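You operate a simulated robot arm through the tools that you are given. There is no shell and no other tool. Be economical: measure what you need, move in short steps, check, and stop when the job is done.

You run a simulated robot arm. Do the job below in one go: nothing can be reset, and whatever is moved stays where it is left.

JOB
Put things in order on the top of the fitting bench. At the end: the yellow filler plug is on the silver metal plate; the cream block from the top of the fitting bench stands on top of the gold disc; the white pad stands where the cream block stood; the silver terminator from the top of the fitting bench stands where the yellow filler plug stood; whatever was shut is shut again. Leave all else as you found it, and nothing knocked over.
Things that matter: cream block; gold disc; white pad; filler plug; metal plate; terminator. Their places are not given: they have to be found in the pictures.

Only the result counts: the job must be done as asked and must still hold three seconds after the hand-in. Knocking over, shifting, dropping, spilling or breaking anything else fails it.

ROBOT AND FRAMES
A 6-joint arm with a two-finger parallel gripper, fixed in place. Base frame: the origin is at the foot of the arm, x ahead of it, y to its left, z up; the work surface is at about z = 0.9. Readings come in m, degrees, newtons and seconds.
With the tool pointing down near the work surface it reaches from about 0.24 to 0.64 m from the base axis. Its first joint turns from -66.0 to 66.0 degrees. Payload 2.7 kg.
The tool frame sits at the grasp point between the pads (the TCP): z along the fingers, y along the line on which they close. The tips reach 0.023 m beyond it. The gripper opens to 0.094 m. The fingers are 0.038 m wide and 0.01 m thick; the gripper's body (0.054 by 0.096 m) begins 0.039 m behind the TCP.
Orientation is that of the tool frame in the base frame, as [roll, pitch, yaw] about the fixed x, y, z axes, in that order (R = Rz(yaw) Ry(pitch) Rx(roll)). With the fingers straight down and closing along the base's y, the tool's x points along the base's -x, its y along +y and its z along -z.

CONTROLS
- The arm moves only by the tool move_arm. Its argument "increments" is one flat list of numbers, 7 for each row, row after row: the shift along the tool's x, y, z in cm, then the turn, a rotation vector about the tool's x, y, z in degrees, then the finger opening in cm, from 0 to 9.4. In form: [dx, dy, dz, ax, ay, az, gripper, dx, dy, dz, ax, ay, az, gripper, ...]. A call has 1 to 12 rows; each row is the pose to reach, as a shift and turn from the pose commanded when the call began, along the tool's axes at that moment. Rows are played at 5 a second. More than 0.05 m and 8.6 degrees between two rows, or a gripper value outside its range, and nothing of the call is played. A pose out of reach is approached as far as the arm can. The call stops where the force on the tool passes 40 N (or 10 N more than at its start, if that is more) or the arm is blocked; 0.2 s more then pass. Each finger travels about 0.045 m/s and halts on what it meets, pressing with about 37 N; the grip force reading is that of the motor and also rises with nothing between the fingers. The clock runs only during rows and for 0.2 s after the last one: add rows that repeat a pose to give the fingers time. The reply holds the time, the measured pose of the TCP, the force on the tool along the base axes, the opening and the grip force, in the units named above and with some noise.
- Cameras (640 x 400 px; columns grow to the right, rows downward): "scene" is fixed at [0.0793, -0.4359, 1.4102]; the picture's right is [0.74, -0.67, 0.00], its down [-0.36, -0.40, -0.84] and it looks along [0.56, 0.63, -0.54] (base axes); focal length 296 px, centre (320, 200). "wrist" rides on the gripper at [0.086, 0.016, -0.075] in the tool frame; the picture's right is [-0.18, 0.98, 0.00], its down [-0.58, -0.11, -0.81] and it looks along [-0.79, -0.15, 0.59] (tool axes); focal length 243 px, centre (320, 200).
- capture(camera): a new picture of that camera. The clock stands still meanwhile.
- pixel_to_xyz(camera, pixels): there is no depth. For up to 12 entries [column, row, z] of the newest picture of that camera ("zoom" is the newest enlarged one), the place [x, y] in the base frame at which the ray of that pixel passes the height z, good to about 0.002 m. The clock stands still meanwhile.
- enlarge(camera, box): a new picture of the part [left, top, right, bottom] of that camera's present view, enlarged. The clock stands still meanwhile.
- sign_off(): hands the job in; it is judged then, once.

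Keep the steps short. Do not move on a guess: measure, check each grasp and each placing, and mend mistakes. In all there are 80 turns and 54 pictures (those below and enlarged ones count). Leave the gripper open and the arm clear of the work at the hand-in unless told otherwise, and finish with a single line.

The tools are called after ">>>" as a command line: name --argument value ..., lists and objects as JSON in quotes. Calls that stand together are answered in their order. move_arm: Moves the arm, as the interface text tells. Its arguments: {"type":"object","properties":{"increments":{"type":"array","items":{"type":"number"}}},"required":["increments"]} The other tools are called the same way: capture (camera) takes a picture; pixel_to_xyz (camera, pixels) gives the place at which the rays of pixels pass given heights; enlarge (camera, box) takes an enlarged picture of a part of a camera's view; sign_off () hands the job in.

At the start:

```text
t: 0.0
ee_pos: [0.349, -0.0848, 1.265]
orientation: [-180.0, 0.1, -180.0]
wrist_force: [-0.3, 0.5, -0.4]
width: 0.0941
finger_force: 0.1
```

scene: 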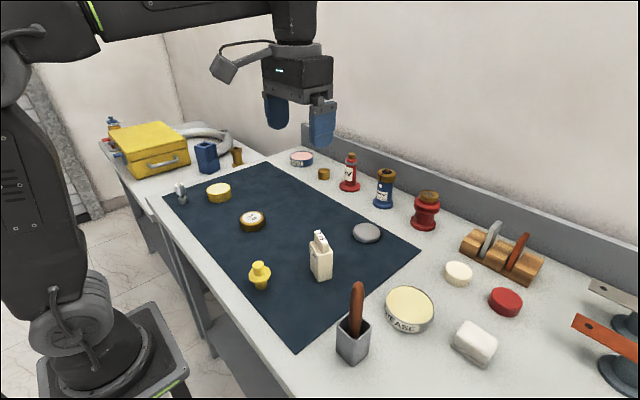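
wrist: 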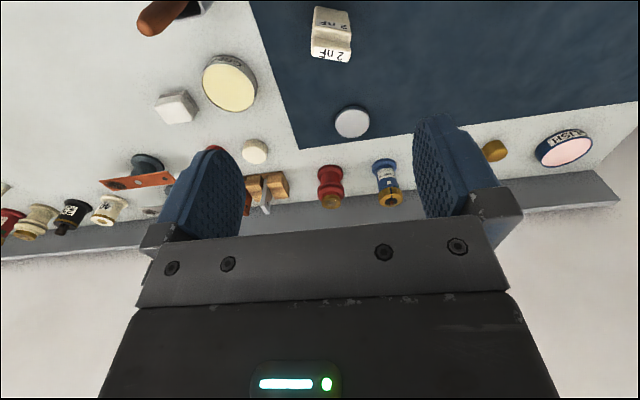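

I see the mat with a yellow plug at about (260,275), a cream block at (320,258), a disc at (252,220), and a grey disc at (366,232). I'll enlarge these areas to identify each object.

>>> enlarge --camera "scene" --box '[160, 150, 400, 300]'

>>> enlarge --camera "scene" --box '[320, 220, 560, 370]'

>>> enlarge --camera "scene" --box '[90, 100, 250, 200]'

```text
2.67 times, centred on (280, 225) of scene
```

zoom: 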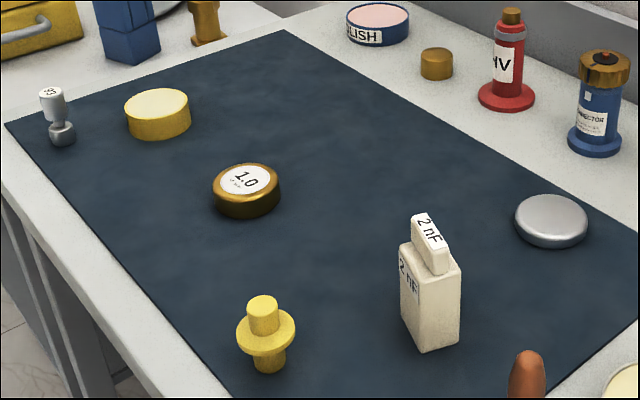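

```text
2.67 times, centred on (440, 295) of scene
```

zoom: 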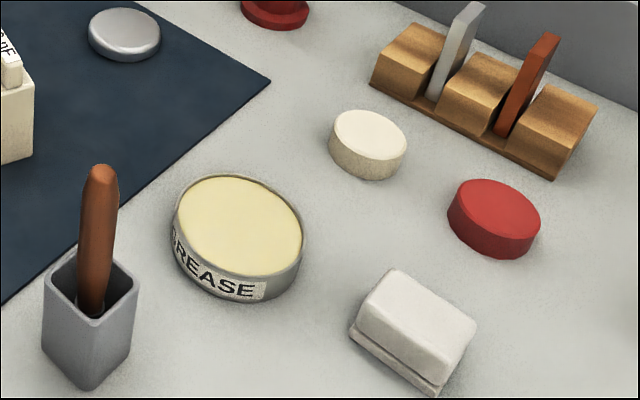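

```text
4.00 times, centred on (170, 150) of scene
```

zoom: 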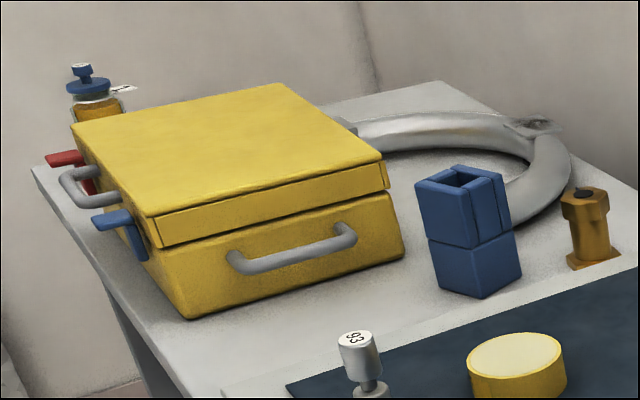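

I'll measure where the visible objects sit, using the bench height for base pixels.

>>> capture --camera "scene"

>>> pixel_to_xyz --camera "scene" --pixels '[[261, 287, 0.9], [321, 277, 0.9], [252, 228, 0.9], [366, 238, 0.9], [182, 203, 0.9], [219, 200, 0.9], [324, 178, 0.9], [458, 282, 0.9], [472, 357, 0.9], [136, 179, 0.9], [190, 163, 0.9], [207, 172, 0.9]]'

>>> enlarge --camera "scene" --box '[520, 250, 640, 400]'

```text
48 pictures are left
```

scene: 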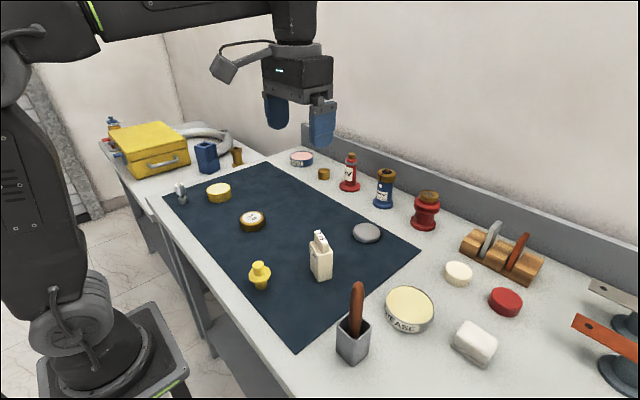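

```text
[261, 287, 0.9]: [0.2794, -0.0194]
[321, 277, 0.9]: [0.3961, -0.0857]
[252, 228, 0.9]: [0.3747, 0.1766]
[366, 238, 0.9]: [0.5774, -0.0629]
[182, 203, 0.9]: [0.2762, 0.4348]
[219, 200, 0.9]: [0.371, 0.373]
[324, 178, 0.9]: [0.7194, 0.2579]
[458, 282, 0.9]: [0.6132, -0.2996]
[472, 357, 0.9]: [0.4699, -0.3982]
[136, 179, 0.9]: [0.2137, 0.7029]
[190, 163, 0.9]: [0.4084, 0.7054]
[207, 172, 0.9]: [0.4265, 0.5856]
```

```text
2.67 times, centred on (580, 325) of scene
```

zoom: 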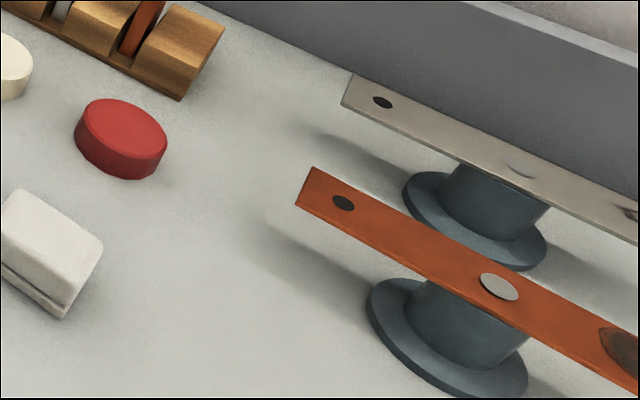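

The yellow case (0.3, 0.7) is out of reach. Before moving anything I'll check the right-hand part of the bench. I'll swing the hand toward -y and turn it 45° so the wrist camera looks right.

>>> move_arm --increments '[0, -2, 0, 0, 0, 7.5, 9.4, 0, -4, 0, 0, 0, 15, 9.4, 0, -6, 0, 0, 0, 22.5, 9.4, 0, -8, 0, 0, 0, 30, 9.4, 0, -10, 0, 0, 0, 37.5, 9.4, 0, -12, 0, 0, 0, 45, 9.4]'

>>> capture --camera "wrist"

>>> capture --camera "scene"

```text
t: 1.4
ee_pos: [0.3491, -0.2055, 1.2654]
orientation: [179.9, 0.0, 134.9]
wrist_force: [1.0, -0.4, -0.6]
width: 0.094
finger_force: 0.1
```

```text
46 pictures are left
```

wrist: 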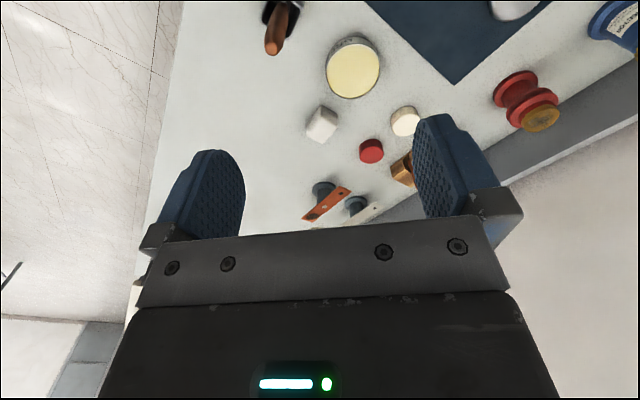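

```text
45 pictures are left
```

scene: 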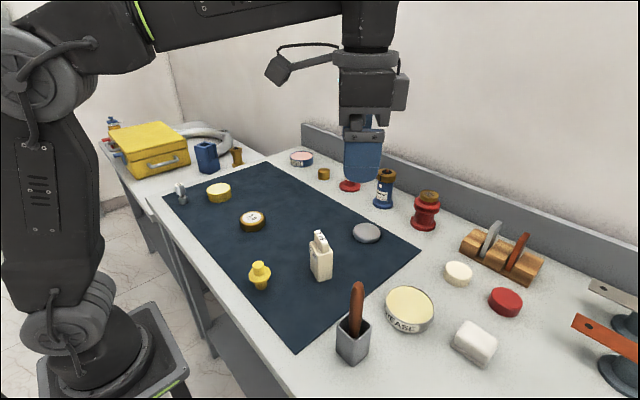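

The right side holds no other plate, so the silver disc on the mat is the metal plate and the rounded white block is the pad. Next I'll zoom in on each object to measure footprints and heights.

>>> enlarge --camera "scene" --box '[220, 230, 348, 310]'

>>> pixel_to_xyz --camera "zoom" --pixels '[[205, 280, 0.9], [450, 222, 0.9], [505, 253, 0.9], [560, 222, 0.9], [205, 170, 0.94], [205, 170, 0.95], [205, 170, 0.96], [500, 120, 0.94], [500, 120, 0.95], [500, 120, 0.96], [205, 222, 0.92], [205, 222, 0.93]]'

>>> enlarge --camera "scene" --box '[160, 160, 288, 240]'

```text
5.00 times, centred on (284, 270) of scene
```

zoom: 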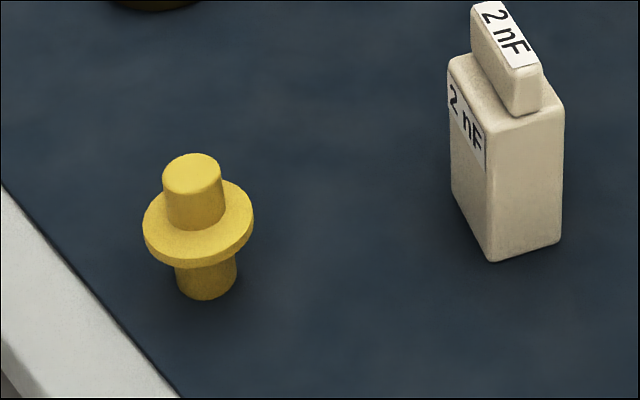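

```text
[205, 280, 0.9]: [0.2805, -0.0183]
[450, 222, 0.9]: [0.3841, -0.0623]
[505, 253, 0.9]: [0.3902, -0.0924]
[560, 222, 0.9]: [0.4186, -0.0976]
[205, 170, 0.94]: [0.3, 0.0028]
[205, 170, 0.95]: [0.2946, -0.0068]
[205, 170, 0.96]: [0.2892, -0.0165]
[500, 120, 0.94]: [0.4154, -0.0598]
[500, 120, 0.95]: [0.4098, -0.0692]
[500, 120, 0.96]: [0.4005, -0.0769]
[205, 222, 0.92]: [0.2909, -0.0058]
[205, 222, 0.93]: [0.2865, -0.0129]
```

```text
5.00 times, centred on (224, 200) of scene
```

zoom: 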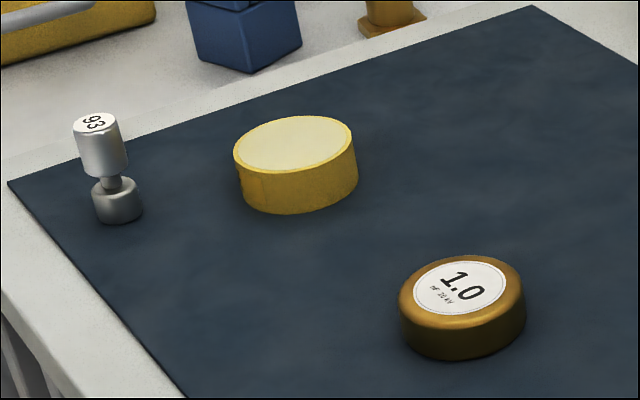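

The plug stands at about (0.28, -0.018) with its top near z=0.96. The terminator, the gold "1.0" disc and the block are all clear. I'll hover over the plug to check it with the wrist camera.

>>> move_arm --increments '[3.02, 1.4, 2.75, 0, 0, -7.5, 9.4, 6.03, 2.8, 5.5, 0, 0, -15, 9.4, 9.05, 4.2, 8.25, 0, 0, -22.5, 9.4, 12.1, 5.6, 11, 0, 0, -30, 9.4, 15.1, 7, 13.75, 0, 0, -37.5, 9.4, 18.1, 8.38, 16.5, 0, 0, -45, 9.4]'

>>> capture --camera "wrist"

```text
t: 2.8
ee_pos: [0.2776, -0.0175, 1.1003]
orientation: [-180.0, 0.0, -179.8]
wrist_force: [-0.4, -0.5, -0.2]
width: 0.0939
finger_force: 0.2
```

```text
42 pictures are left
```

wrist: 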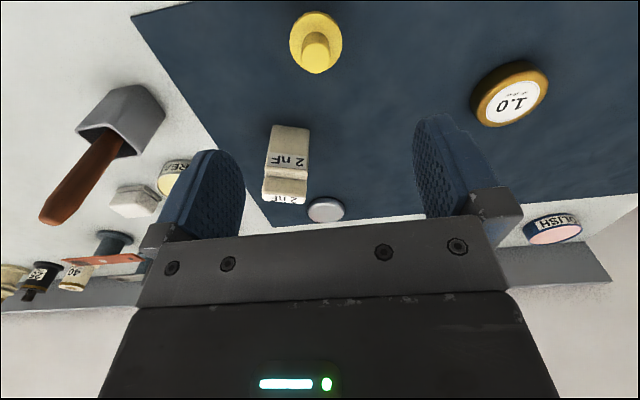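

The plug, block and gold disc are all in view. I'll triangulate with both cameras.

>>> pixel_to_xyz --camera "wrist" --pixels '[[317, 58, 0.95], [317, 58, 0.96], [317, 58, 0.97], [316, 43, 0.92], [316, 43, 0.93], [316, 43, 0.94], [512, 100, 0.92], [512, 100, 0.93], [325, 205, 0.91], [325, 205, 0.92], [286, 197, 0.97], [286, 197, 0.98]]'

>>> pixel_to_xyz --camera "scene" --pixels '[[258.4, 264.5, 0.95], [258.4, 264.5, 0.96], [258.4, 264.5, 0.97], [259.8, 274.5, 0.92], [259.8, 274.5, 0.93], [259.8, 274.5, 0.94], [252, 217.5, 0.92], [252, 217.5, 0.93], [366.5, 230, 0.91], [366.5, 230, 0.92], [320, 237, 0.97], [320, 237, 0.98]]'

>>> enlarge --camera "wrist" --box '[250, 0, 378, 80]'

```text
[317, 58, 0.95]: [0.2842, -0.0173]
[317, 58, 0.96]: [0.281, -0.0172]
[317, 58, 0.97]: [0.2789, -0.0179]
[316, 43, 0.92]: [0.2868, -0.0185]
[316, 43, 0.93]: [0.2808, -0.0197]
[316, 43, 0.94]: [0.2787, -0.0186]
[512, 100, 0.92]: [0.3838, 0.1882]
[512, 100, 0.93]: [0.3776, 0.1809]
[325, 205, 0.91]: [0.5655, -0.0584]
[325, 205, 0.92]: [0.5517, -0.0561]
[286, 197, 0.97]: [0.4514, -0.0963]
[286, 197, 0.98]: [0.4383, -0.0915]
```

```text
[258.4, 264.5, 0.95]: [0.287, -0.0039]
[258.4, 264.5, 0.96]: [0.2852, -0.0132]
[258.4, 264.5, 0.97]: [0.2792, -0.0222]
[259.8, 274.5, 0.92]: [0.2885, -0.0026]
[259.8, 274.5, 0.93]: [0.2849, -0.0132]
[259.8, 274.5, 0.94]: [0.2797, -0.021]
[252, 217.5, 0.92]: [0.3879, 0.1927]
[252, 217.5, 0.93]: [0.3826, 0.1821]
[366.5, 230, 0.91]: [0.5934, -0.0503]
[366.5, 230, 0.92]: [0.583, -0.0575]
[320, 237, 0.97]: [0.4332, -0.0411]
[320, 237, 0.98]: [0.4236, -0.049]
```

```text
5.00 times, centred on (314, 40) of wrist
```

zoom: 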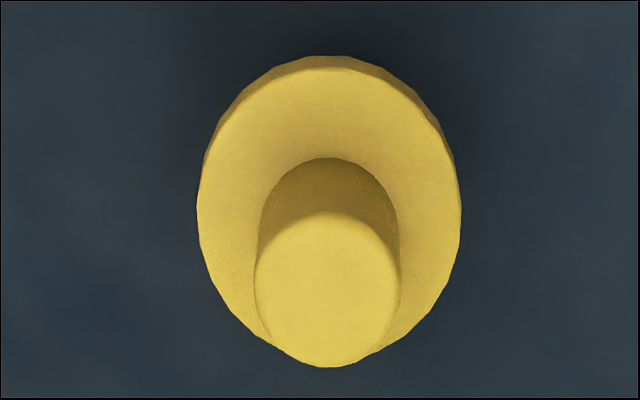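

The plug's axis is at about (0.280, -0.0175) with its top near 0.965. I'll lower the open fingers around the upper stub and stop above the flange.

>>> move_arm --increments '[-0.24, 0, 4.5, 0, 0, 0, 9.4, -0.24, 0, 9, 0, 0, 0, 9.4, -0.24, 0, 11.5, 0, 0, 0, 9.4, -0.24, 0, 13.3, 0, 0, 0, 9.4, -0.24, 0, 13.3, 0, 0, 0, 9.4]'

>>> capture --camera "wrist"

>>> enlarge --camera "scene" --box '[200, 200, 328, 300]'

```text
t: 4.0
ee_pos: [0.2833, -0.0167, 0.9662]
orientation: [-179.9, 0.1, -179.9]
wrist_force: [-0.5, -0.4, 0.0]
width: 0.0942
finger_force: 0.1
```

```text
40 pictures are left
```

wrist: 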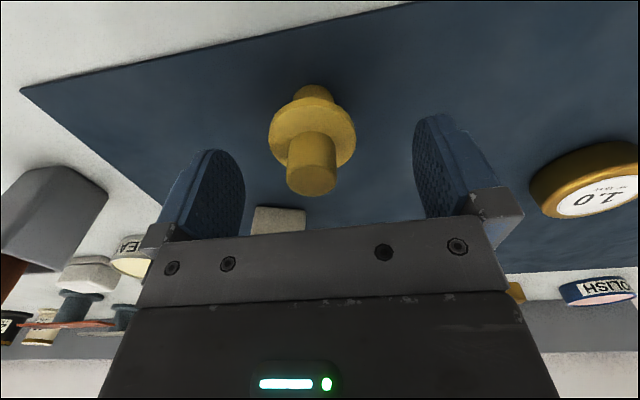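

```text
4.00 times, centred on (264, 250) of scene
```

zoom: 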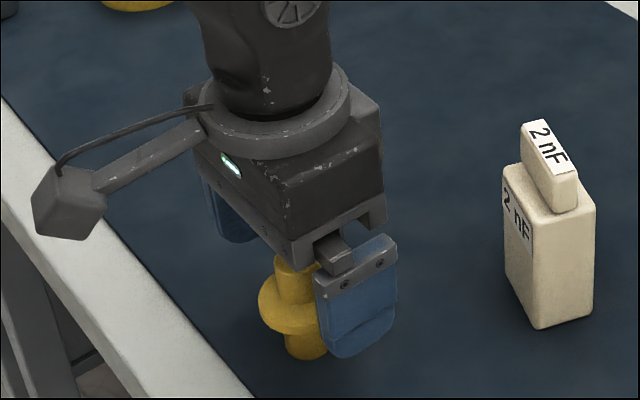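

The fingers straddle the stub, and the plug sits slightly to the -y side at column 313. I'll measure its top and base from here so I have the plug's place for later.

>>> enlarge --camera "wrist" --box '[240, 70, 400, 200]'

>>> pixel_to_xyz --camera "wrist" --pixels '[[312, 179, 0.96], [312, 179, 0.965], [312, 179, 0.97], [312, 125, 0.935], [312, 125, 0.94]]'

```text
3.08 times, centred on (320, 135) of wrist
```

zoom: 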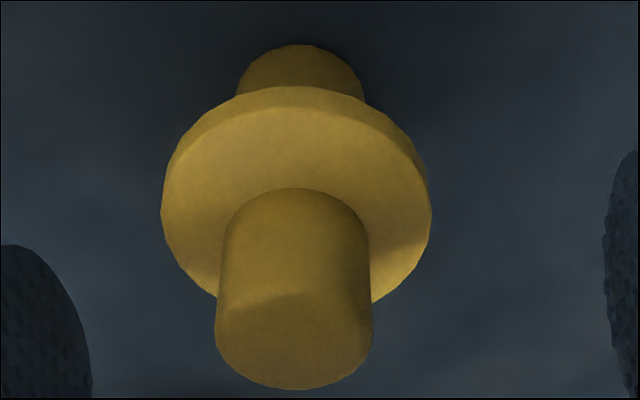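

```text
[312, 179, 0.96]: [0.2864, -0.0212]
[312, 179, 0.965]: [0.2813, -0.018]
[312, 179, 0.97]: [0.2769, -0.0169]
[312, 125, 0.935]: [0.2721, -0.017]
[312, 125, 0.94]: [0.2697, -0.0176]
```

The stub is about 2.4 cm wide. I'll nudge 2 mm toward -y and close the gripper.

>>> move_arm --increments '[0, -0.2, 0, 0, 0, 0, 6, 0, -0.2, 0, 0, 0, 0, 4, 0, -0.2, 0, 0, 0, 0, 1.5, 0, -0.2, 0, 0, 0, 0, 1.5, 0, -0.2, 0, 0, 0, 0, 1.5, 0, -0.2, 0, 0, 0, 0, 1.5, 0, -0.2, 0, 0, 0, 0, 1.5]'

```text
t: 5.8
ee_pos: [0.2869, -0.0193, 0.9687]
orientation: [180.0, 0.7, -180.0]
wrist_force: [-1.1, -1.7, 16.5]
width: 0.0237
finger_force: 9.8
stopped in row 7: the force on the tool passed its limit (the readings are from after the stop); the commanded pose is now the measured one
```

The fingers halted at 2.37 cm on the stub, but there is a 16 N upward force, possibly from the tips touching the flange. I'll hold and look.

>>> move_arm --increments '[0, 0, 0, 0, 0, 0, 1.5, 0, 0, 0, 0, 0, 0, 1.5]'

>>> capture --camera "wrist"

>>> enlarge --camera "scene" --box '[200, 200, 328, 300]'

```text
t: 6.4
ee_pos: [0.2881, -0.0189, 0.9687]
orientation: [180.0, 0.6, -180.0]
wrist_force: [1.6, -2.5, 33.1]
width: 0.0223
finger_force: 37.2
```

```text
37 pictures are left
```

wrist: 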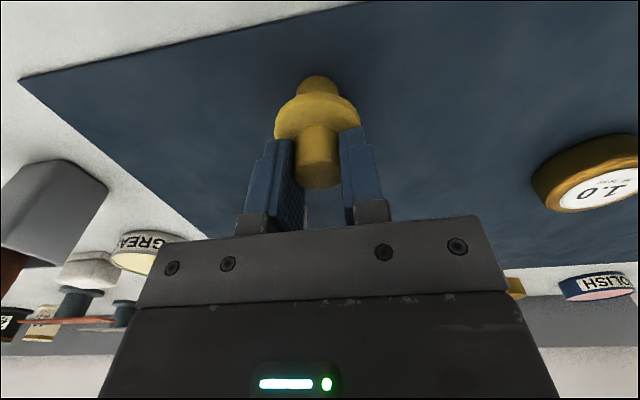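

```text
4.00 times, centred on (264, 250) of scene
```

zoom: 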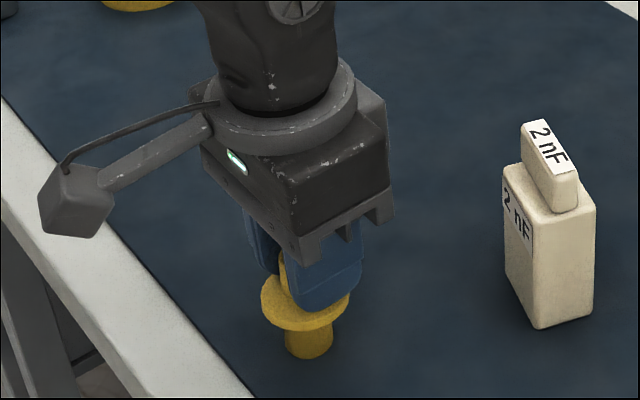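

The tips rest on the flange and the plug has not moved. I'll open a little, rise 5 mm, centre 5 mm in x and grip again.

>>> move_arm --increments '[0, 0, -0.2, 0, 0, 0, 4, 0, 0, -0.5, 0, 0, 0, 4, 0.5, 0, -0.5, 0, 0, 0, 4, 0.5, 0, -0.5, 0, 0, 0, 3, 0.5, 0, -0.5, 0, 0, 0, 1.5, 0.5, 0, -0.5, 0, 0, 0, 1.5, 0.5, 0, -0.5, 0, 0, 0, 1.5, 0.5, 0, -0.5, 0, 0, 0, 1.5]'

```text
t: 8.2
ee_pos: [0.2793, -0.0186, 0.9713]
orientation: [180.0, 0.3, -179.9]
wrist_force: [-0.6, 0.2, 0.5]
width: 0.0223
finger_force: 36.4
```

Clean grip at 2.23 cm with no residual force. I'll lift 13 cm, then move toward the silver plate and stop short to view it.

>>> move_arm --increments '[0, 0, -2, 0, 0, 0, 1.5, 0, 0, -6, 0, 0, 0, 1.5, 0, 0, -10, 0, 0, 0, 1.5, 0, 0, -14, 0, 0, 0, 1.5, -4.5, -1, -15, 0, 0, 0, 1.5, -9, -2, -15, 0, 0, 0, 1.5, -13.5, -3, -15, 0, 0, 0, 1.5, -18, -4, -15, 0, 0, 0, 1.5, -21, -4, -15, 0, 0, 0, 1.5]'

>>> capture --camera "wrist"

>>> capture --camera "scene"

```text
t: 10.2
ee_pos: [0.49, -0.0589, 1.1258]
orientation: [-180.0, 0.3, -179.9]
wrist_force: [0.2, 0.1, -0.4]
width: 0.0218
finger_force: 37.0
```

```text
35 pictures are left
```

wrist: 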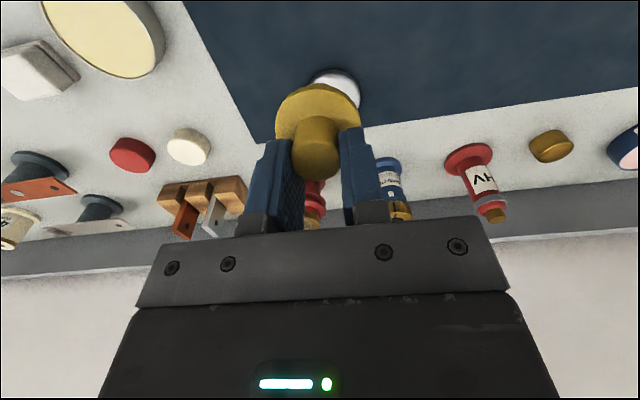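

```text
34 pictures are left
```

scene: 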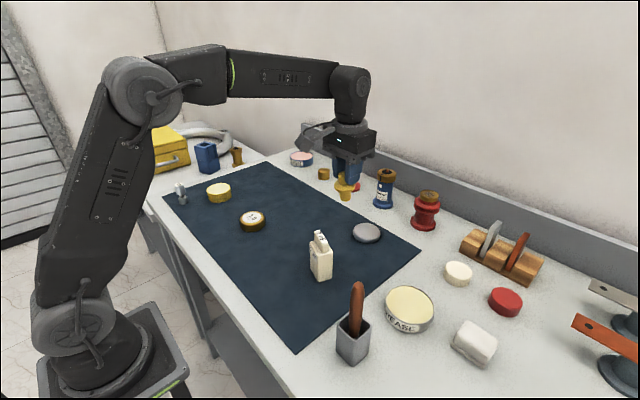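

The plug is held upright. I'll zoom into the plate from the scene camera to get its rim and height.

>>> enlarge --camera "scene" --box '[334, 212, 398, 252]'

>>> enlarge --camera "wrist" --box '[264, 40, 392, 120]'

```text
10.00 times, centred on (366, 232) of scene
```

zoom: 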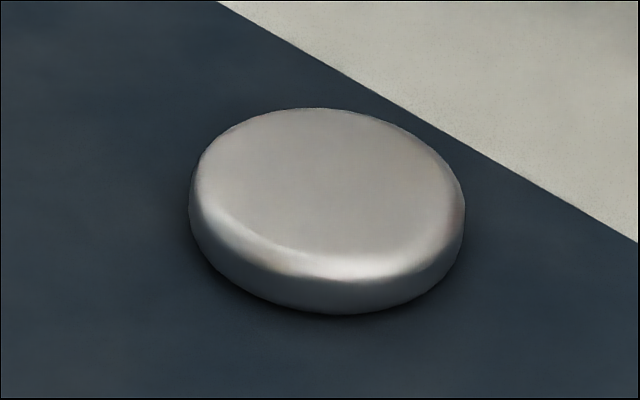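

```text
5.00 times, centred on (328, 80) of wrist
```

zoom: 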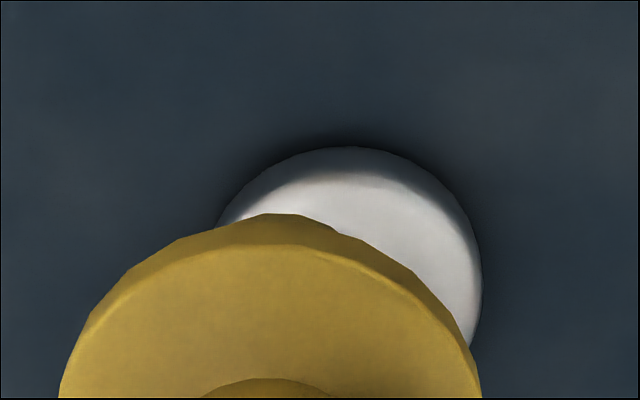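

>>> pixel_to_xyz --camera "scene" --pixels '[[366.7, 234.8, 0.902], [366.7, 231.2, 0.912], [366.7, 231.2, 0.914], [353, 231.5, 0.908], [380.4, 233, 0.908]]'

>>> pixel_to_xyz --camera "wrist" --pixels '[[361, 98, 0.912], [361, 98, 0.902], [333.5, 69.3, 0.902], [333.5, 69.3, 0.908], [308, 84, 0.91]]'

```text
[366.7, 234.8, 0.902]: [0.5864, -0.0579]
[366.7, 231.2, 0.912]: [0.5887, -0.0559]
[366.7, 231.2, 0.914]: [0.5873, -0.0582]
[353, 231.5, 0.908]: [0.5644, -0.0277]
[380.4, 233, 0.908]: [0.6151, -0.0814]
```

```text
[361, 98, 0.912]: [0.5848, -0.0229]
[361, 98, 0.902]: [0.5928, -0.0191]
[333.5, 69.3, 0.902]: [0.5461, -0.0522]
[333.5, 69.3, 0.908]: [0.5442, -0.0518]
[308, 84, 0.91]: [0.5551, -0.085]
```

The plate's centre is about (0.586, -0.0575), with radius 3.6 cm and a top near z≈0.913. I'll move over it and lower to about 1 cm above contact.

>>> move_arm --increments '[-4.5, 0.1, 0, 0, 0, 0, 1.5, -9.4, 0.14, 0, 0, 0, 0, 1.5, -9.4, 0.14, 4.5, 0, 0, 0, 1.5, -9.4, 0.14, 9, 0, 0, 0, 1.5, -9.4, 0.14, 13, 0, 0, 0, 1.5, -9.4, 0.14, 13.2, 0, 0, 0, 1.5]'

>>> enlarge --camera "scene" --box '[302, 172, 430, 252]'

>>> capture --camera "wrist"

```text
t: 11.6
ee_pos: [0.5833, -0.0568, 0.9944]
orientation: [-180.0, 0.5, -179.9]
wrist_force: [0.1, 0.4, -0.5]
width: 0.0219
finger_force: 37.2
```

```text
5.00 times, centred on (366, 212) of scene
```

zoom: 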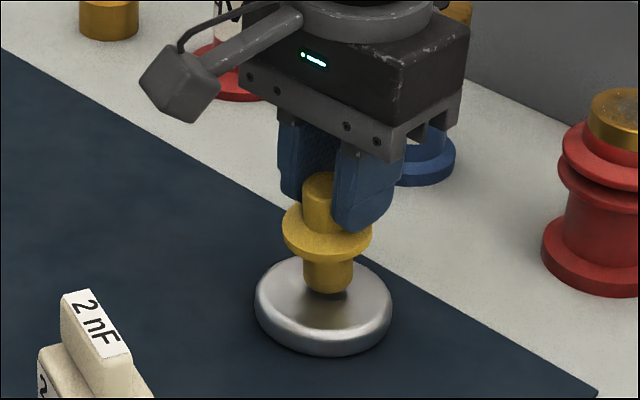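

```text
30 pictures are left
```

wrist: 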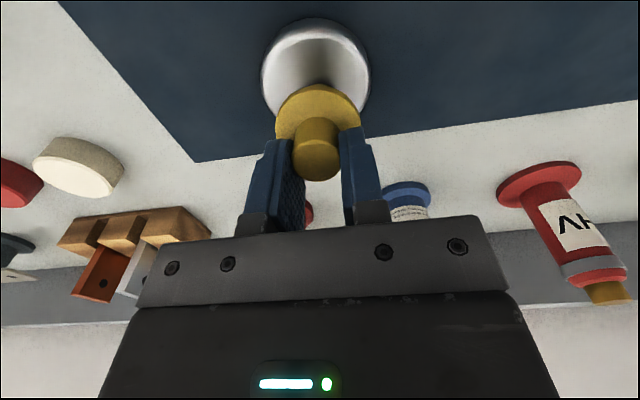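

It is well centred, with a gap of about 1 cm below. I'll lower it gently.

>>> move_arm --increments '[0, 0, 0.4, 0, 0, 0, 1.5, 0, 0, 0.7, 0, 0, 0, 1.5, 0, 0, 0.9, 0, 0, 0, 1.5, 0, 0, 1.0, 0, 0, 0, 1.5, 0, 0, 1.0, 0, 0, 0, 1.5]'

```text
t: 12.8
ee_pos: [0.5846, -0.0569, 0.9872]
orientation: [180.0, 1.1, -179.8]
wrist_force: [-3.2, 0.2, 34.5]
width: 0.0221
finger_force: 37.1
```

Contact was made at z=0.987. I'll ease up 2.5 mm to relieve the press, open, and rise clear.

>>> move_arm --increments '[0, 0, -0.25, 0, 0, 0, 1.5, 0, 0, -0.25, 0, 0, 0, 1.5]'

```text
t: 13.4
ee_pos: [0.5843, -0.0582, 0.9886]
orientation: [180.0, 0.9, -180.0]
wrist_force: [5.9, -3.0, 22.5]
width: 0.022
finger_force: 37.3
```

>>> move_arm --increments '[0, 0, -0.25, 0, 0, 0, 1.5, 0, 0, -0.25, 0, 0, 0, 1.5]'

```text
t: 14.0
ee_pos: [0.5837, -0.0573, 0.9868]
orientation: [179.8, 0.4, -179.8]
wrist_force: [3.6, -1.2, 15.7]
width: 0.0219
finger_force: 36.7
```

The press is down to 15 N. I'll ease up a touch more, open and retreat straight up.

>>> move_arm --increments '[0, 0, -0.15, 0, 0, 0, 1.5, 0, 0, -0.15, 0, 0, 0, 3, 0, 0, -0.15, 0, 0, 0, 5, 0, 0, -0.15, 0, 0, 0, 6, 0, 0, -0.5, 0, 0, 0, 6, 0, 0, -4, 0, 0, 0, 6, 0, 0, -8, 0, 0, 0, 6, 0, 0, -12, 0, 0, 0, 6, 0, 0, -13, 0, 0, 0, 9.4]'

>>> capture --camera "scene"

>>> capture --camera "wrist"

```text
t: 16.0
ee_pos: [0.5812, -0.0567, 1.1175]
orientation: [179.9, 0.5, -180.0]
wrist_force: [0.4, -0.2, 0.1]
width: 0.094
finger_force: 0.4
```

```text
29 pictures are left
```

scene: 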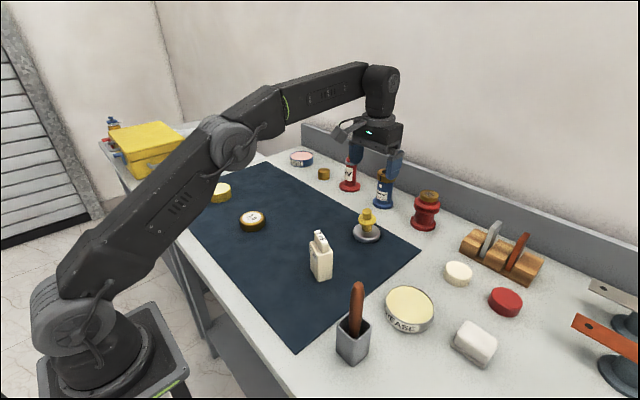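

```text
28 pictures are left
```

wrist: 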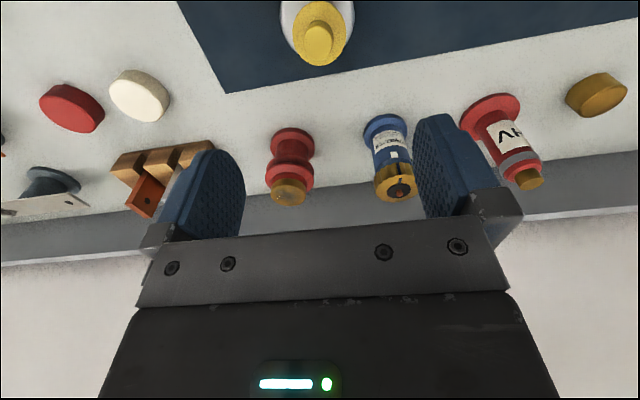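

The plug stands on the plate. Next I'll measure the cream block's base corners and the gold disc's centre.

>>> pixel_to_xyz --camera "scene" --pixels '[[318.4, 282, 0.902], [332.4, 277.8, 0.902], [310.4, 269.5, 0.902], [318, 256, 0.95], [318, 256, 0.955], [318, 256, 0.96], [252.6, 224.6, 0.902], [252.6, 218.6, 0.922], [260, 286.5, 0.902]]'

>>> enlarge --camera "scene" --box '[288, 225, 352, 290]'

```text
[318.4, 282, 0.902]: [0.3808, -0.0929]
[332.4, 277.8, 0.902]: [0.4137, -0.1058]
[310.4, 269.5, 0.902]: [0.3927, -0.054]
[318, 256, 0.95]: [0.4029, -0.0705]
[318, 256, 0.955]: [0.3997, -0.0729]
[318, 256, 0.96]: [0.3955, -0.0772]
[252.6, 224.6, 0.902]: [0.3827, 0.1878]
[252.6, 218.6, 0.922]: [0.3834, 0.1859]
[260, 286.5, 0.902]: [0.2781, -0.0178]
```

```text
6.15 times, centred on (320, 258) of scene
```

zoom: 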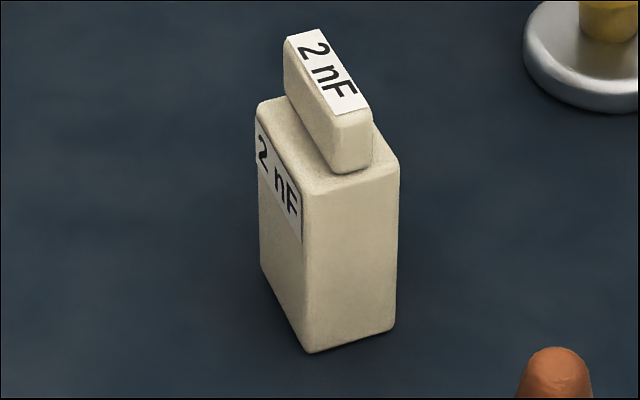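

The block's base centre is about (0.4035, -0.080), turned about -19°. It is roughly 3.6 × 4.3 cm, with the body top near 0.977 and the head top near 1.0. I'll hover above it with the tool turned 19° and check.

>>> move_arm --increments '[4.5, -0.6, 0, 0, 0, 5, 9.4, 9, -1.2, 0, 0, 0, 10, 9.4, 13.5, -1.8, 0, 0, 0, 15, 9.4, 17.8, -2.3, 0, 0, 0, 19, 9.4, 17.8, -2.3, 0, 0, 0, 19, 9.4]'

>>> capture --camera "wrist"

>>> enlarge --camera "wrist" --box '[240, 0, 400, 100]'

```text
t: 17.2
ee_pos: [0.4045, -0.0811, 1.1185]
orientation: [179.8, 0.4, 161.0]
wrist_force: [-0.6, -0.1, 0.0]
width: 0.0943
finger_force: 0.0
```

```text
26 pictures are left
```

wrist: 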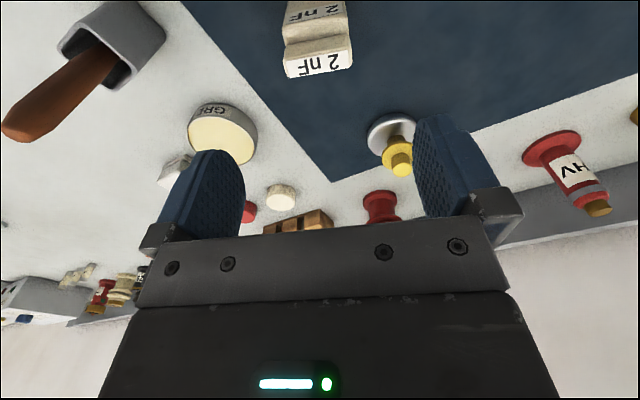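

```text
4.00 times, centred on (320, 50) of wrist
```

zoom: 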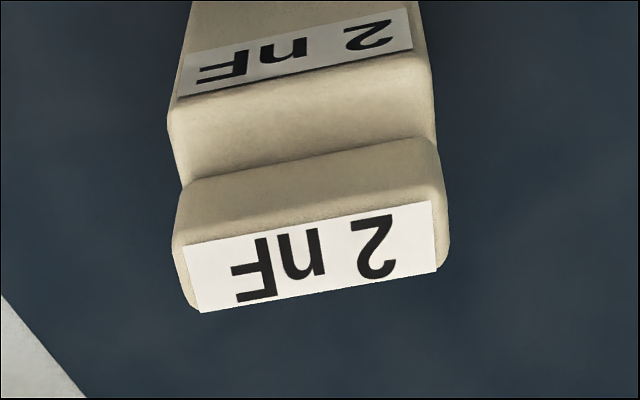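

The alignment looks right (about 1°). I'll triangulate the head top.

>>> pixel_to_xyz --camera "wrist" --pixels '[[318.75, 65, 0.985], [318.75, 65, 0.995], [318.75, 65, 1.005], [283.5, 28, 0.977], [347, 13, 0.977]]'

>>> pixel_to_xyz --camera "scene" --pixels '[[321.3, 237.2, 0.985], [321.3, 237.2, 0.995], [321.3, 237.2, 1.005], [317.2, 256.7, 0.97], [317.2, 256.7, 0.98]]'

```text
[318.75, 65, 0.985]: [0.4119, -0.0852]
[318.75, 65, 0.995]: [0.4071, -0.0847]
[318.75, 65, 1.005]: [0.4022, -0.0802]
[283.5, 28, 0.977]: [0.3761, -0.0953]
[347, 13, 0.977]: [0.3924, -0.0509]
```

```text
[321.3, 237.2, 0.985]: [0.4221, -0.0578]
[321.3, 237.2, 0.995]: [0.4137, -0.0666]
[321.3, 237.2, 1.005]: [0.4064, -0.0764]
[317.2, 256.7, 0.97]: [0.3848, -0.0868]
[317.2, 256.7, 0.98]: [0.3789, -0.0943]
```

The head top is about 1.009 and the block centre is about (0.402, -0.080). I'll descend to TCP z≈0.979, which keeps the palm clear, and check.

>>> move_arm --increments '[0.15, 0, 4.5, 0, 0, 0, 9.4, 0.15, 0, 9, 0, 0, 0, 9.4, 0.15, 0, 12, 0, 0, 0, 9.4, 0.15, 0, 13.9, 0, 0, 0, 9.4, 0.15, 0, 13.9, 0, 0, 0, 9.4]'

>>> capture --camera "wrist"

```text
t: 18.4
ee_pos: [0.4045, -0.0793, 0.9766]
orientation: [179.8, 0.4, 161.2]
wrist_force: [-0.3, -0.7, -0.3]
width: 0.0938
finger_force: 0.1
```

```text
24 pictures are left
```

wrist: 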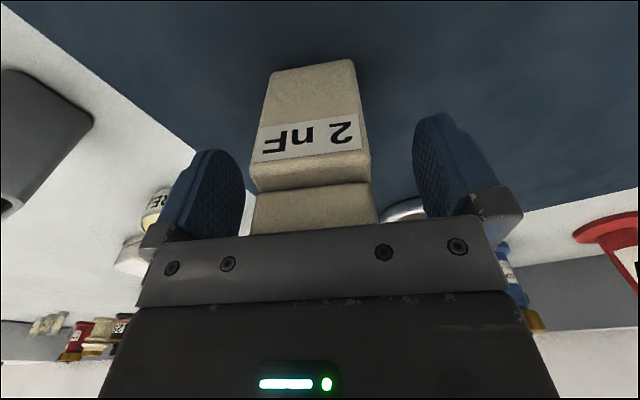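

The block sits between the pads, about 3 mm to the -y side. I'll shift 2.5 mm and close.

>>> move_arm --increments '[0, -0.25, 0, 0, 0, 0, 7, 0, -0.25, 0, 0, 0, 0, 5, 0, -0.25, 0, 0, 0, 0, 3.8, 0, -0.25, 0, 0, 0, 0, 3.8, 0, -0.25, 0, 0, 0, 0, 3.8, 0, -0.25, 0, 0, 0, 0, 3.8]'

```text
t: 19.8
ee_pos: [0.4023, -0.0816, 0.9779]
orientation: [179.8, 0.4, 161.1]
wrist_force: [-0.2, 2.1, 1.4]
width: 0.0499
finger_force: 36.5
```

Gripped at 4.99 cm. I'll lift 10 cm and carry it over the gold disc at (0.383, 0.187).

>>> move_arm --increments '[0, 0, -2, 0, 0, 0, 3.8, 0, 0, -6, 0, 0, 0, 3.8, 0, 0, -10, 0, 0, 0, 3.8, 1.5, 3.55, -10, 0, 0, 0, 3.8, 3, 7.1, -10, 0, 0, 0, 3.8, 4.5, 10.65, -10, 0, 0, 0, 3.8, 6, 14.2, -10, 0, 0, 0, 3.8, 7.5, 17.75, -10, 0, 0, 0, 3.8, 9, 21.3, -10, 0, 0, 0, 3.8, 10.5, 24.8, -10, 0, 0, 0, 3.8, 10.5, 24.8, -10, 0, 0, 0, 3.8]'

>>> capture --camera "scene"

>>> capture --camera "wrist"

```text
t: 22.2
ee_pos: [0.3862, 0.1862, 1.0758]
orientation: [179.9, 0.3, 161.1]
wrist_force: [0.3, -0.4, -1.9]
width: 0.05
finger_force: 37.0
```

```text
23 pictures are left
```

scene: 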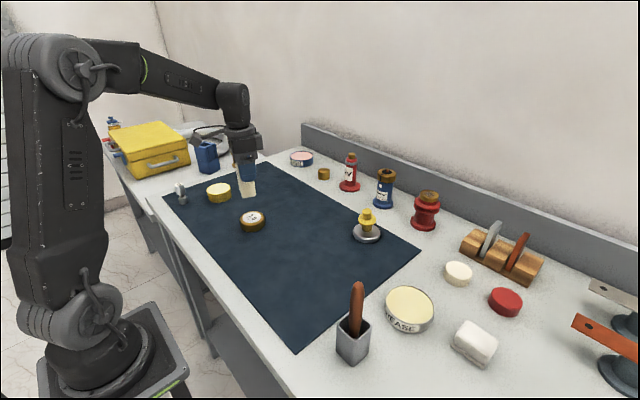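

```text
22 pictures are left
```

wrist: 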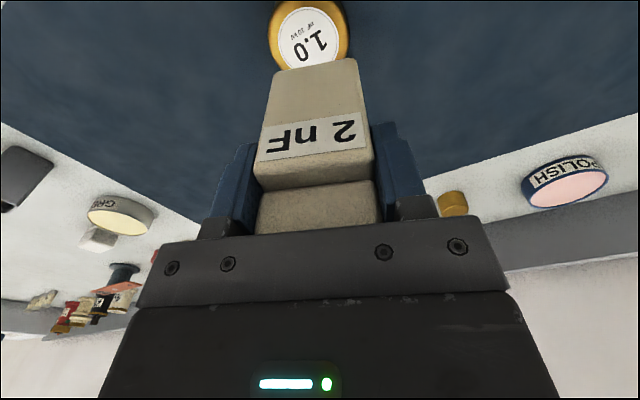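

The disc is directly below, with its label centred at about (309,34) in the wrist view. I'll verify its centre.

>>> enlarge --camera "wrist" --box '[250, 0, 378, 80]'

>>> pixel_to_xyz --camera "wrist" --pixels '[[308, 37, 0.923], [308, 37, 0.92], [268, 42, 0.917], [349, 26, 0.917]]'

>>> pixel_to_xyz --camera "scene" --pixels '[[252.2, 217.3, 0.923], [252.2, 217.3, 0.92], [240, 222, 0.914], [265.2, 220, 0.914]]'

```text
5.00 times, centred on (314, 40) of wrist
```

zoom: 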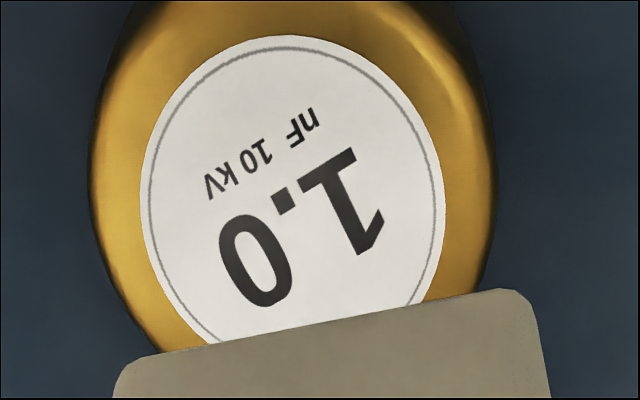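

```text
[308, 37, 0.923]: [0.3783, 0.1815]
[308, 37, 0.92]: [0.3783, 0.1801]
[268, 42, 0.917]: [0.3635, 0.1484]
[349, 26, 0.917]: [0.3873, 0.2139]
```

```text
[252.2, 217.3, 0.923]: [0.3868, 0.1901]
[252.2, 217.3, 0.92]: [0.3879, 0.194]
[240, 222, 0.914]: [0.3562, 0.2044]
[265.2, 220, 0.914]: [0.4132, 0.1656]
```

Averaging both cameras puts the disc at about (0.381, 0.183). I'll correct by a few mm and lower to just above it.

>>> move_arm --increments '[0.37, -0.44, 2, 0, 0, 0, 3.8, 0.37, -0.44, 4.5, 0, 0, 0, 3.8, 0.37, -0.44, 6, 0, 0, 0, 3.8, 0.37, -0.44, 6, 0, 0, 0, 3.8]'

>>> enlarge --camera "scene" --box '[190, 165, 318, 245]'

```text
t: 23.2
ee_pos: [0.3804, 0.1862, 1.0179]
orientation: [180.0, 0.4, 161.1]
wrist_force: [0.6, 0.0, -1.7]
width: 0.0501
finger_force: 37.1
```

```text
5.00 times, centred on (254, 205) of scene
```

zoom: 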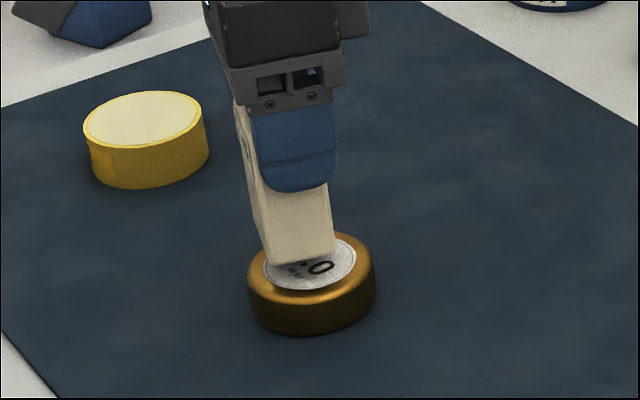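

The block looks slightly off to the left relative to the disc, so I'll quantify that with the block's bottom corners at z≈0.942 and the disc edges.

>>> pixel_to_xyz --camera "zoom" --pixels '[[270, 265, 0.942], [335, 254, 0.942], [270, 265, 0.938], [335, 254, 0.938], [312, 297, 0.902], [311, 267, 0.923], [311, 267, 0.93], [248, 285, 0.912], [376, 275, 0.912]]'

>>> capture --camera "wrist"

```text
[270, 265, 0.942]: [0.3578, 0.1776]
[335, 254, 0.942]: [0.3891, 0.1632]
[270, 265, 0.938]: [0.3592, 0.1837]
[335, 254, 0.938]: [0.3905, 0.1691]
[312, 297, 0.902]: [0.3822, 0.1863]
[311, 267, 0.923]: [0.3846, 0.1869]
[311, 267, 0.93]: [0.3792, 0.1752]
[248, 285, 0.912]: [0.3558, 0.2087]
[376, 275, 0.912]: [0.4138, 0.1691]
```

```text
19 pictures are left
```

wrist: 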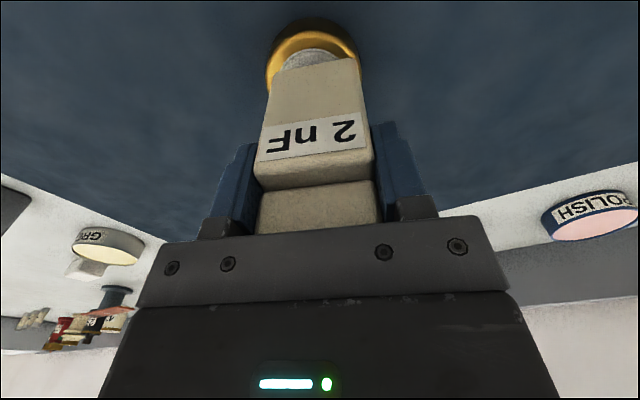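

The wrist view shows the block centred laterally on the disc (315 vs 313), and the x match is within 2-3 mm. I'll lower slowly.

>>> move_arm --increments '[0, 0, 0.5, 0, 0, 0, 3.8, 0, 0, 0.9, 0, 0, 0, 3.8, 0, 0, 1.2, 0, 0, 0, 3.8, 0, 0, 1.2, 0, 0, 0, 3.8]'

```text
t: 24.2
ee_pos: [0.3807, 0.1836, 1.0051]
orientation: [179.7, 0.4, 161.1]
wrist_force: [0.2, -0.2, -0.9]
width: 0.0498
finger_force: 36.7
```

No contact yet, so I'll continue down a few millimetres.

>>> move_arm --increments '[0, 0, 0.2, 0, 0, 0, 3.8, 0, 0, 0.35, 0, 0, 0, 3.8, 0, 0, 0.35, 0, 0, 0, 3.8]'

```text
t: 25.0
ee_pos: [0.381, 0.1839, 1.0033]
orientation: [179.8, 0.6, 161.1]
wrist_force: [-5.3, -0.9, 23.8]
width: 0.0499
finger_force: 36.5
```

Contact at z≈1.004. I'll ease up 2 mm, open, and rise.

>>> move_arm --increments '[0, 0, -0.2, 0, 0, 0, 3.8, 0, 0, -0.2, 0, 0, 0, 5.3, 0, 0, -0.2, 0, 0, 0, 6.5, 0, 0, -0.2, 0, 0, 0, 8, 0, 0, -0.2, 0, 0, 0, 9, 0, 0, -2, 0, 0, 0, 9, 0, 0, -6, 0, 0, 0, 9, 0, 0, -10, 0, 0, 0, 9, 0, 0, -13, 0, 0, 0, 9.4]'

>>> capture --camera "scene"

>>> enlarge --camera "scene" --box '[430, 300, 520, 380]'

```text
t: 27.0
ee_pos: [0.3798, 0.1846, 1.1305]
orientation: [179.7, 0.4, 161.1]
wrist_force: [-0.6, -0.6, -0.1]
width: 0.0938
finger_force: 0.0
```

```text
18 pictures are left
```

scene: 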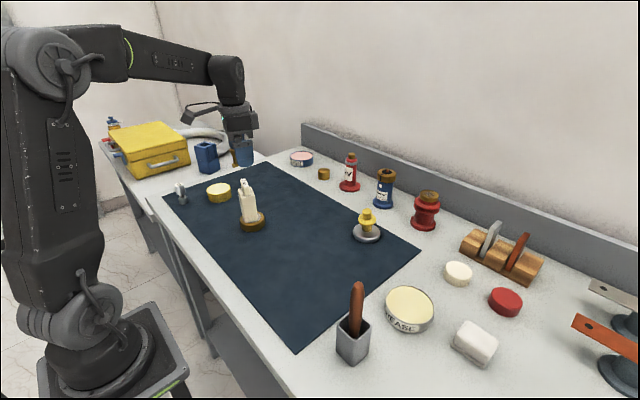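

```text
5.00 times, centred on (475, 340) of scene
```

zoom: 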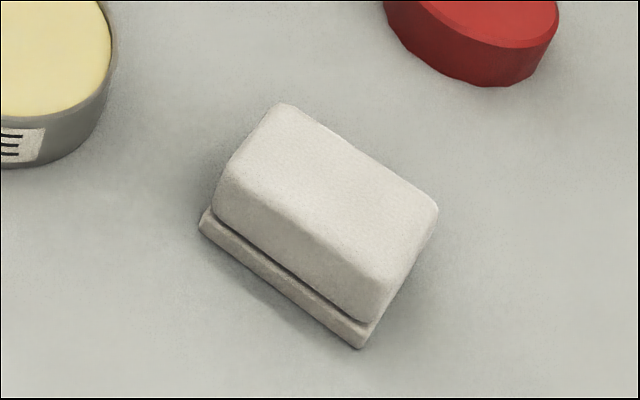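

The cream block stands on the gold disc. The plug's spot is free, so I'll fetch the terminator next and hover over its place near (0.276, 0.435).

>>> move_arm --increments '[2.57, 2.9, 0, 0, 0, -5.57, 9.4, 5.14, 5.8, 0, 0, 0, -11.1, 9.4, 7.7, 8.7, 0, 0, 0, -16.7, 9.4, 10.3, 11.6, 0, 0, 0, -22.3, 9.4, 12.9, 14.5, 0, 0, 0, -27.9, 9.4, 15.4, 17.4, 0, 0, 0, -33.4, 9.4, 18, 20.28, 0, 0, 0, -39, 9.4, 18, 20.28, 0, 0, 0, -39, 9.4]'

>>> capture --camera "wrist"

>>> pixel_to_xyz --camera "scene" --pixels '[[183.8, 201.4, 0.902], [179.2, 184.4, 0.96], [179.2, 184.4, 0.97], [179.2, 184.4, 0.98]]'

```text
t: 28.8
ee_pos: [0.2753, 0.4333, 1.1302]
orientation: [-179.8, 0.4, -159.8]
wrist_force: [-0.5, 0.1, -0.4]
width: 0.0938
finger_force: 0.0
```

```text
16 pictures are left
```

wrist: 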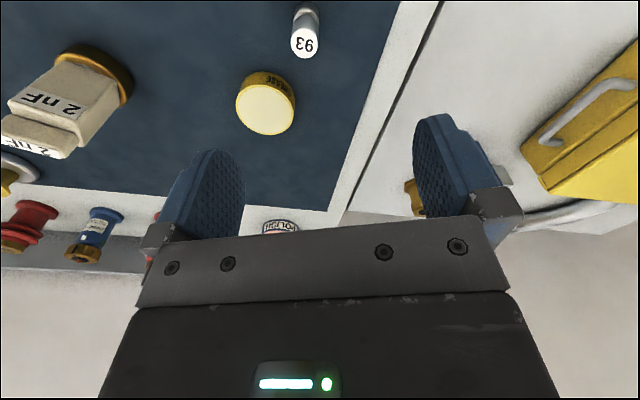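

```text
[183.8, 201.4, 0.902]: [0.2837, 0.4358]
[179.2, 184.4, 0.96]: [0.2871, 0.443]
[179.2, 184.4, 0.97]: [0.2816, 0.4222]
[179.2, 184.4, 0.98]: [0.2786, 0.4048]
```

The terminator's top is at about (304,45) in the wrist view. I'll triangulate it.

>>> pixel_to_xyz --camera "wrist" --pixels '[[304.5, 44.5, 0.955], [304.5, 44.5, 0.963], [304.5, 44.5, 0.97], [290, 41, 0.963], [319.5, 39, 0.963], [309, 12, 0.93]]'

>>> enlarge --camera "wrist" --box '[256, 0, 352, 60]'

```text
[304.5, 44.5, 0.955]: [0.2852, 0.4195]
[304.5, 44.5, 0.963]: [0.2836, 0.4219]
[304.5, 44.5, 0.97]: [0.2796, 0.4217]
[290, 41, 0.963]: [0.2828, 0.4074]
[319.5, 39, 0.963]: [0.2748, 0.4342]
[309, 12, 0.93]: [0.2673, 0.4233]
```

```text
6.67 times, centred on (304, 30) of wrist
```

zoom: 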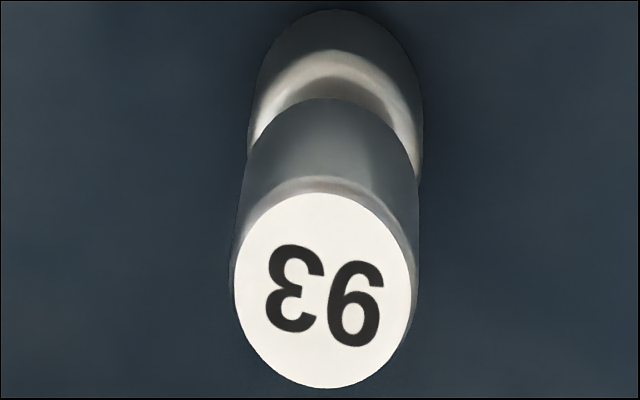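

The terminator's axis is about (0.2815, 0.423) with its top at z≈0.968. I'll descend around the upper cylinder with the fingers clear of the yellow disc.

>>> move_arm --increments '[-0.22, -1.18, 4.5, 0, 0, 0, 9.4, -0.22, -1.18, 9, 0, 0, 0, 9.4, -0.22, -1.18, 13, 0, 0, 0, 9.4, -0.22, -1.18, 17.2, 0, 0, 0, 9.4, -0.22, -1.18, 17.2, 0, 0, 0, 9.4]'

>>> capture --camera "wrist"

```text
t: 30.0
ee_pos: [0.2825, 0.4232, 0.9575]
orientation: [-179.9, 0.4, -159.9]
wrist_force: [1.1, -0.7, -0.3]
width: 0.094
finger_force: 0.1
```

```text
14 pictures are left
```

wrist: 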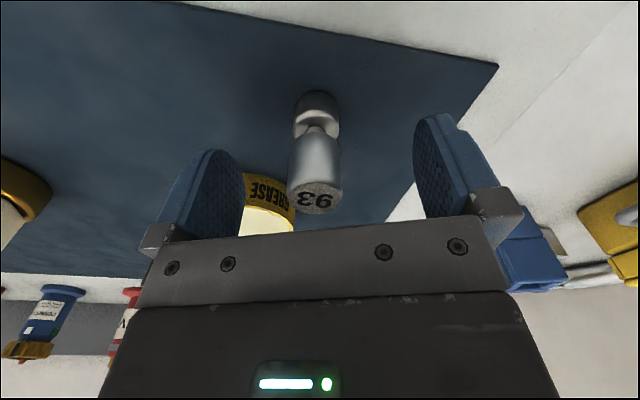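

It is centred at column 316, within 2 mm. I'll close.

>>> move_arm --increments '[0, -0.15, 0, 0, 0, 0, 6, 0, -0.15, 0, 0, 0, 0, 3.5, 0, -0.15, 0, 0, 0, 0, 1.5, 0, -0.15, 0, 0, 0, 0, 1.5, 0, -0.15, 0, 0, 0, 0, 1.5, 0, -0.15, 0, 0, 0, 0, 1.5, 0, -0.15, 0, 0, 0, 0, 1.5]'

```text
t: 31.6
ee_pos: [0.283, 0.4217, 0.9583]
orientation: [-180.0, 0.4, -159.9]
wrist_force: [0.2, -1.2, 2.2]
width: 0.024
finger_force: 37.1
```

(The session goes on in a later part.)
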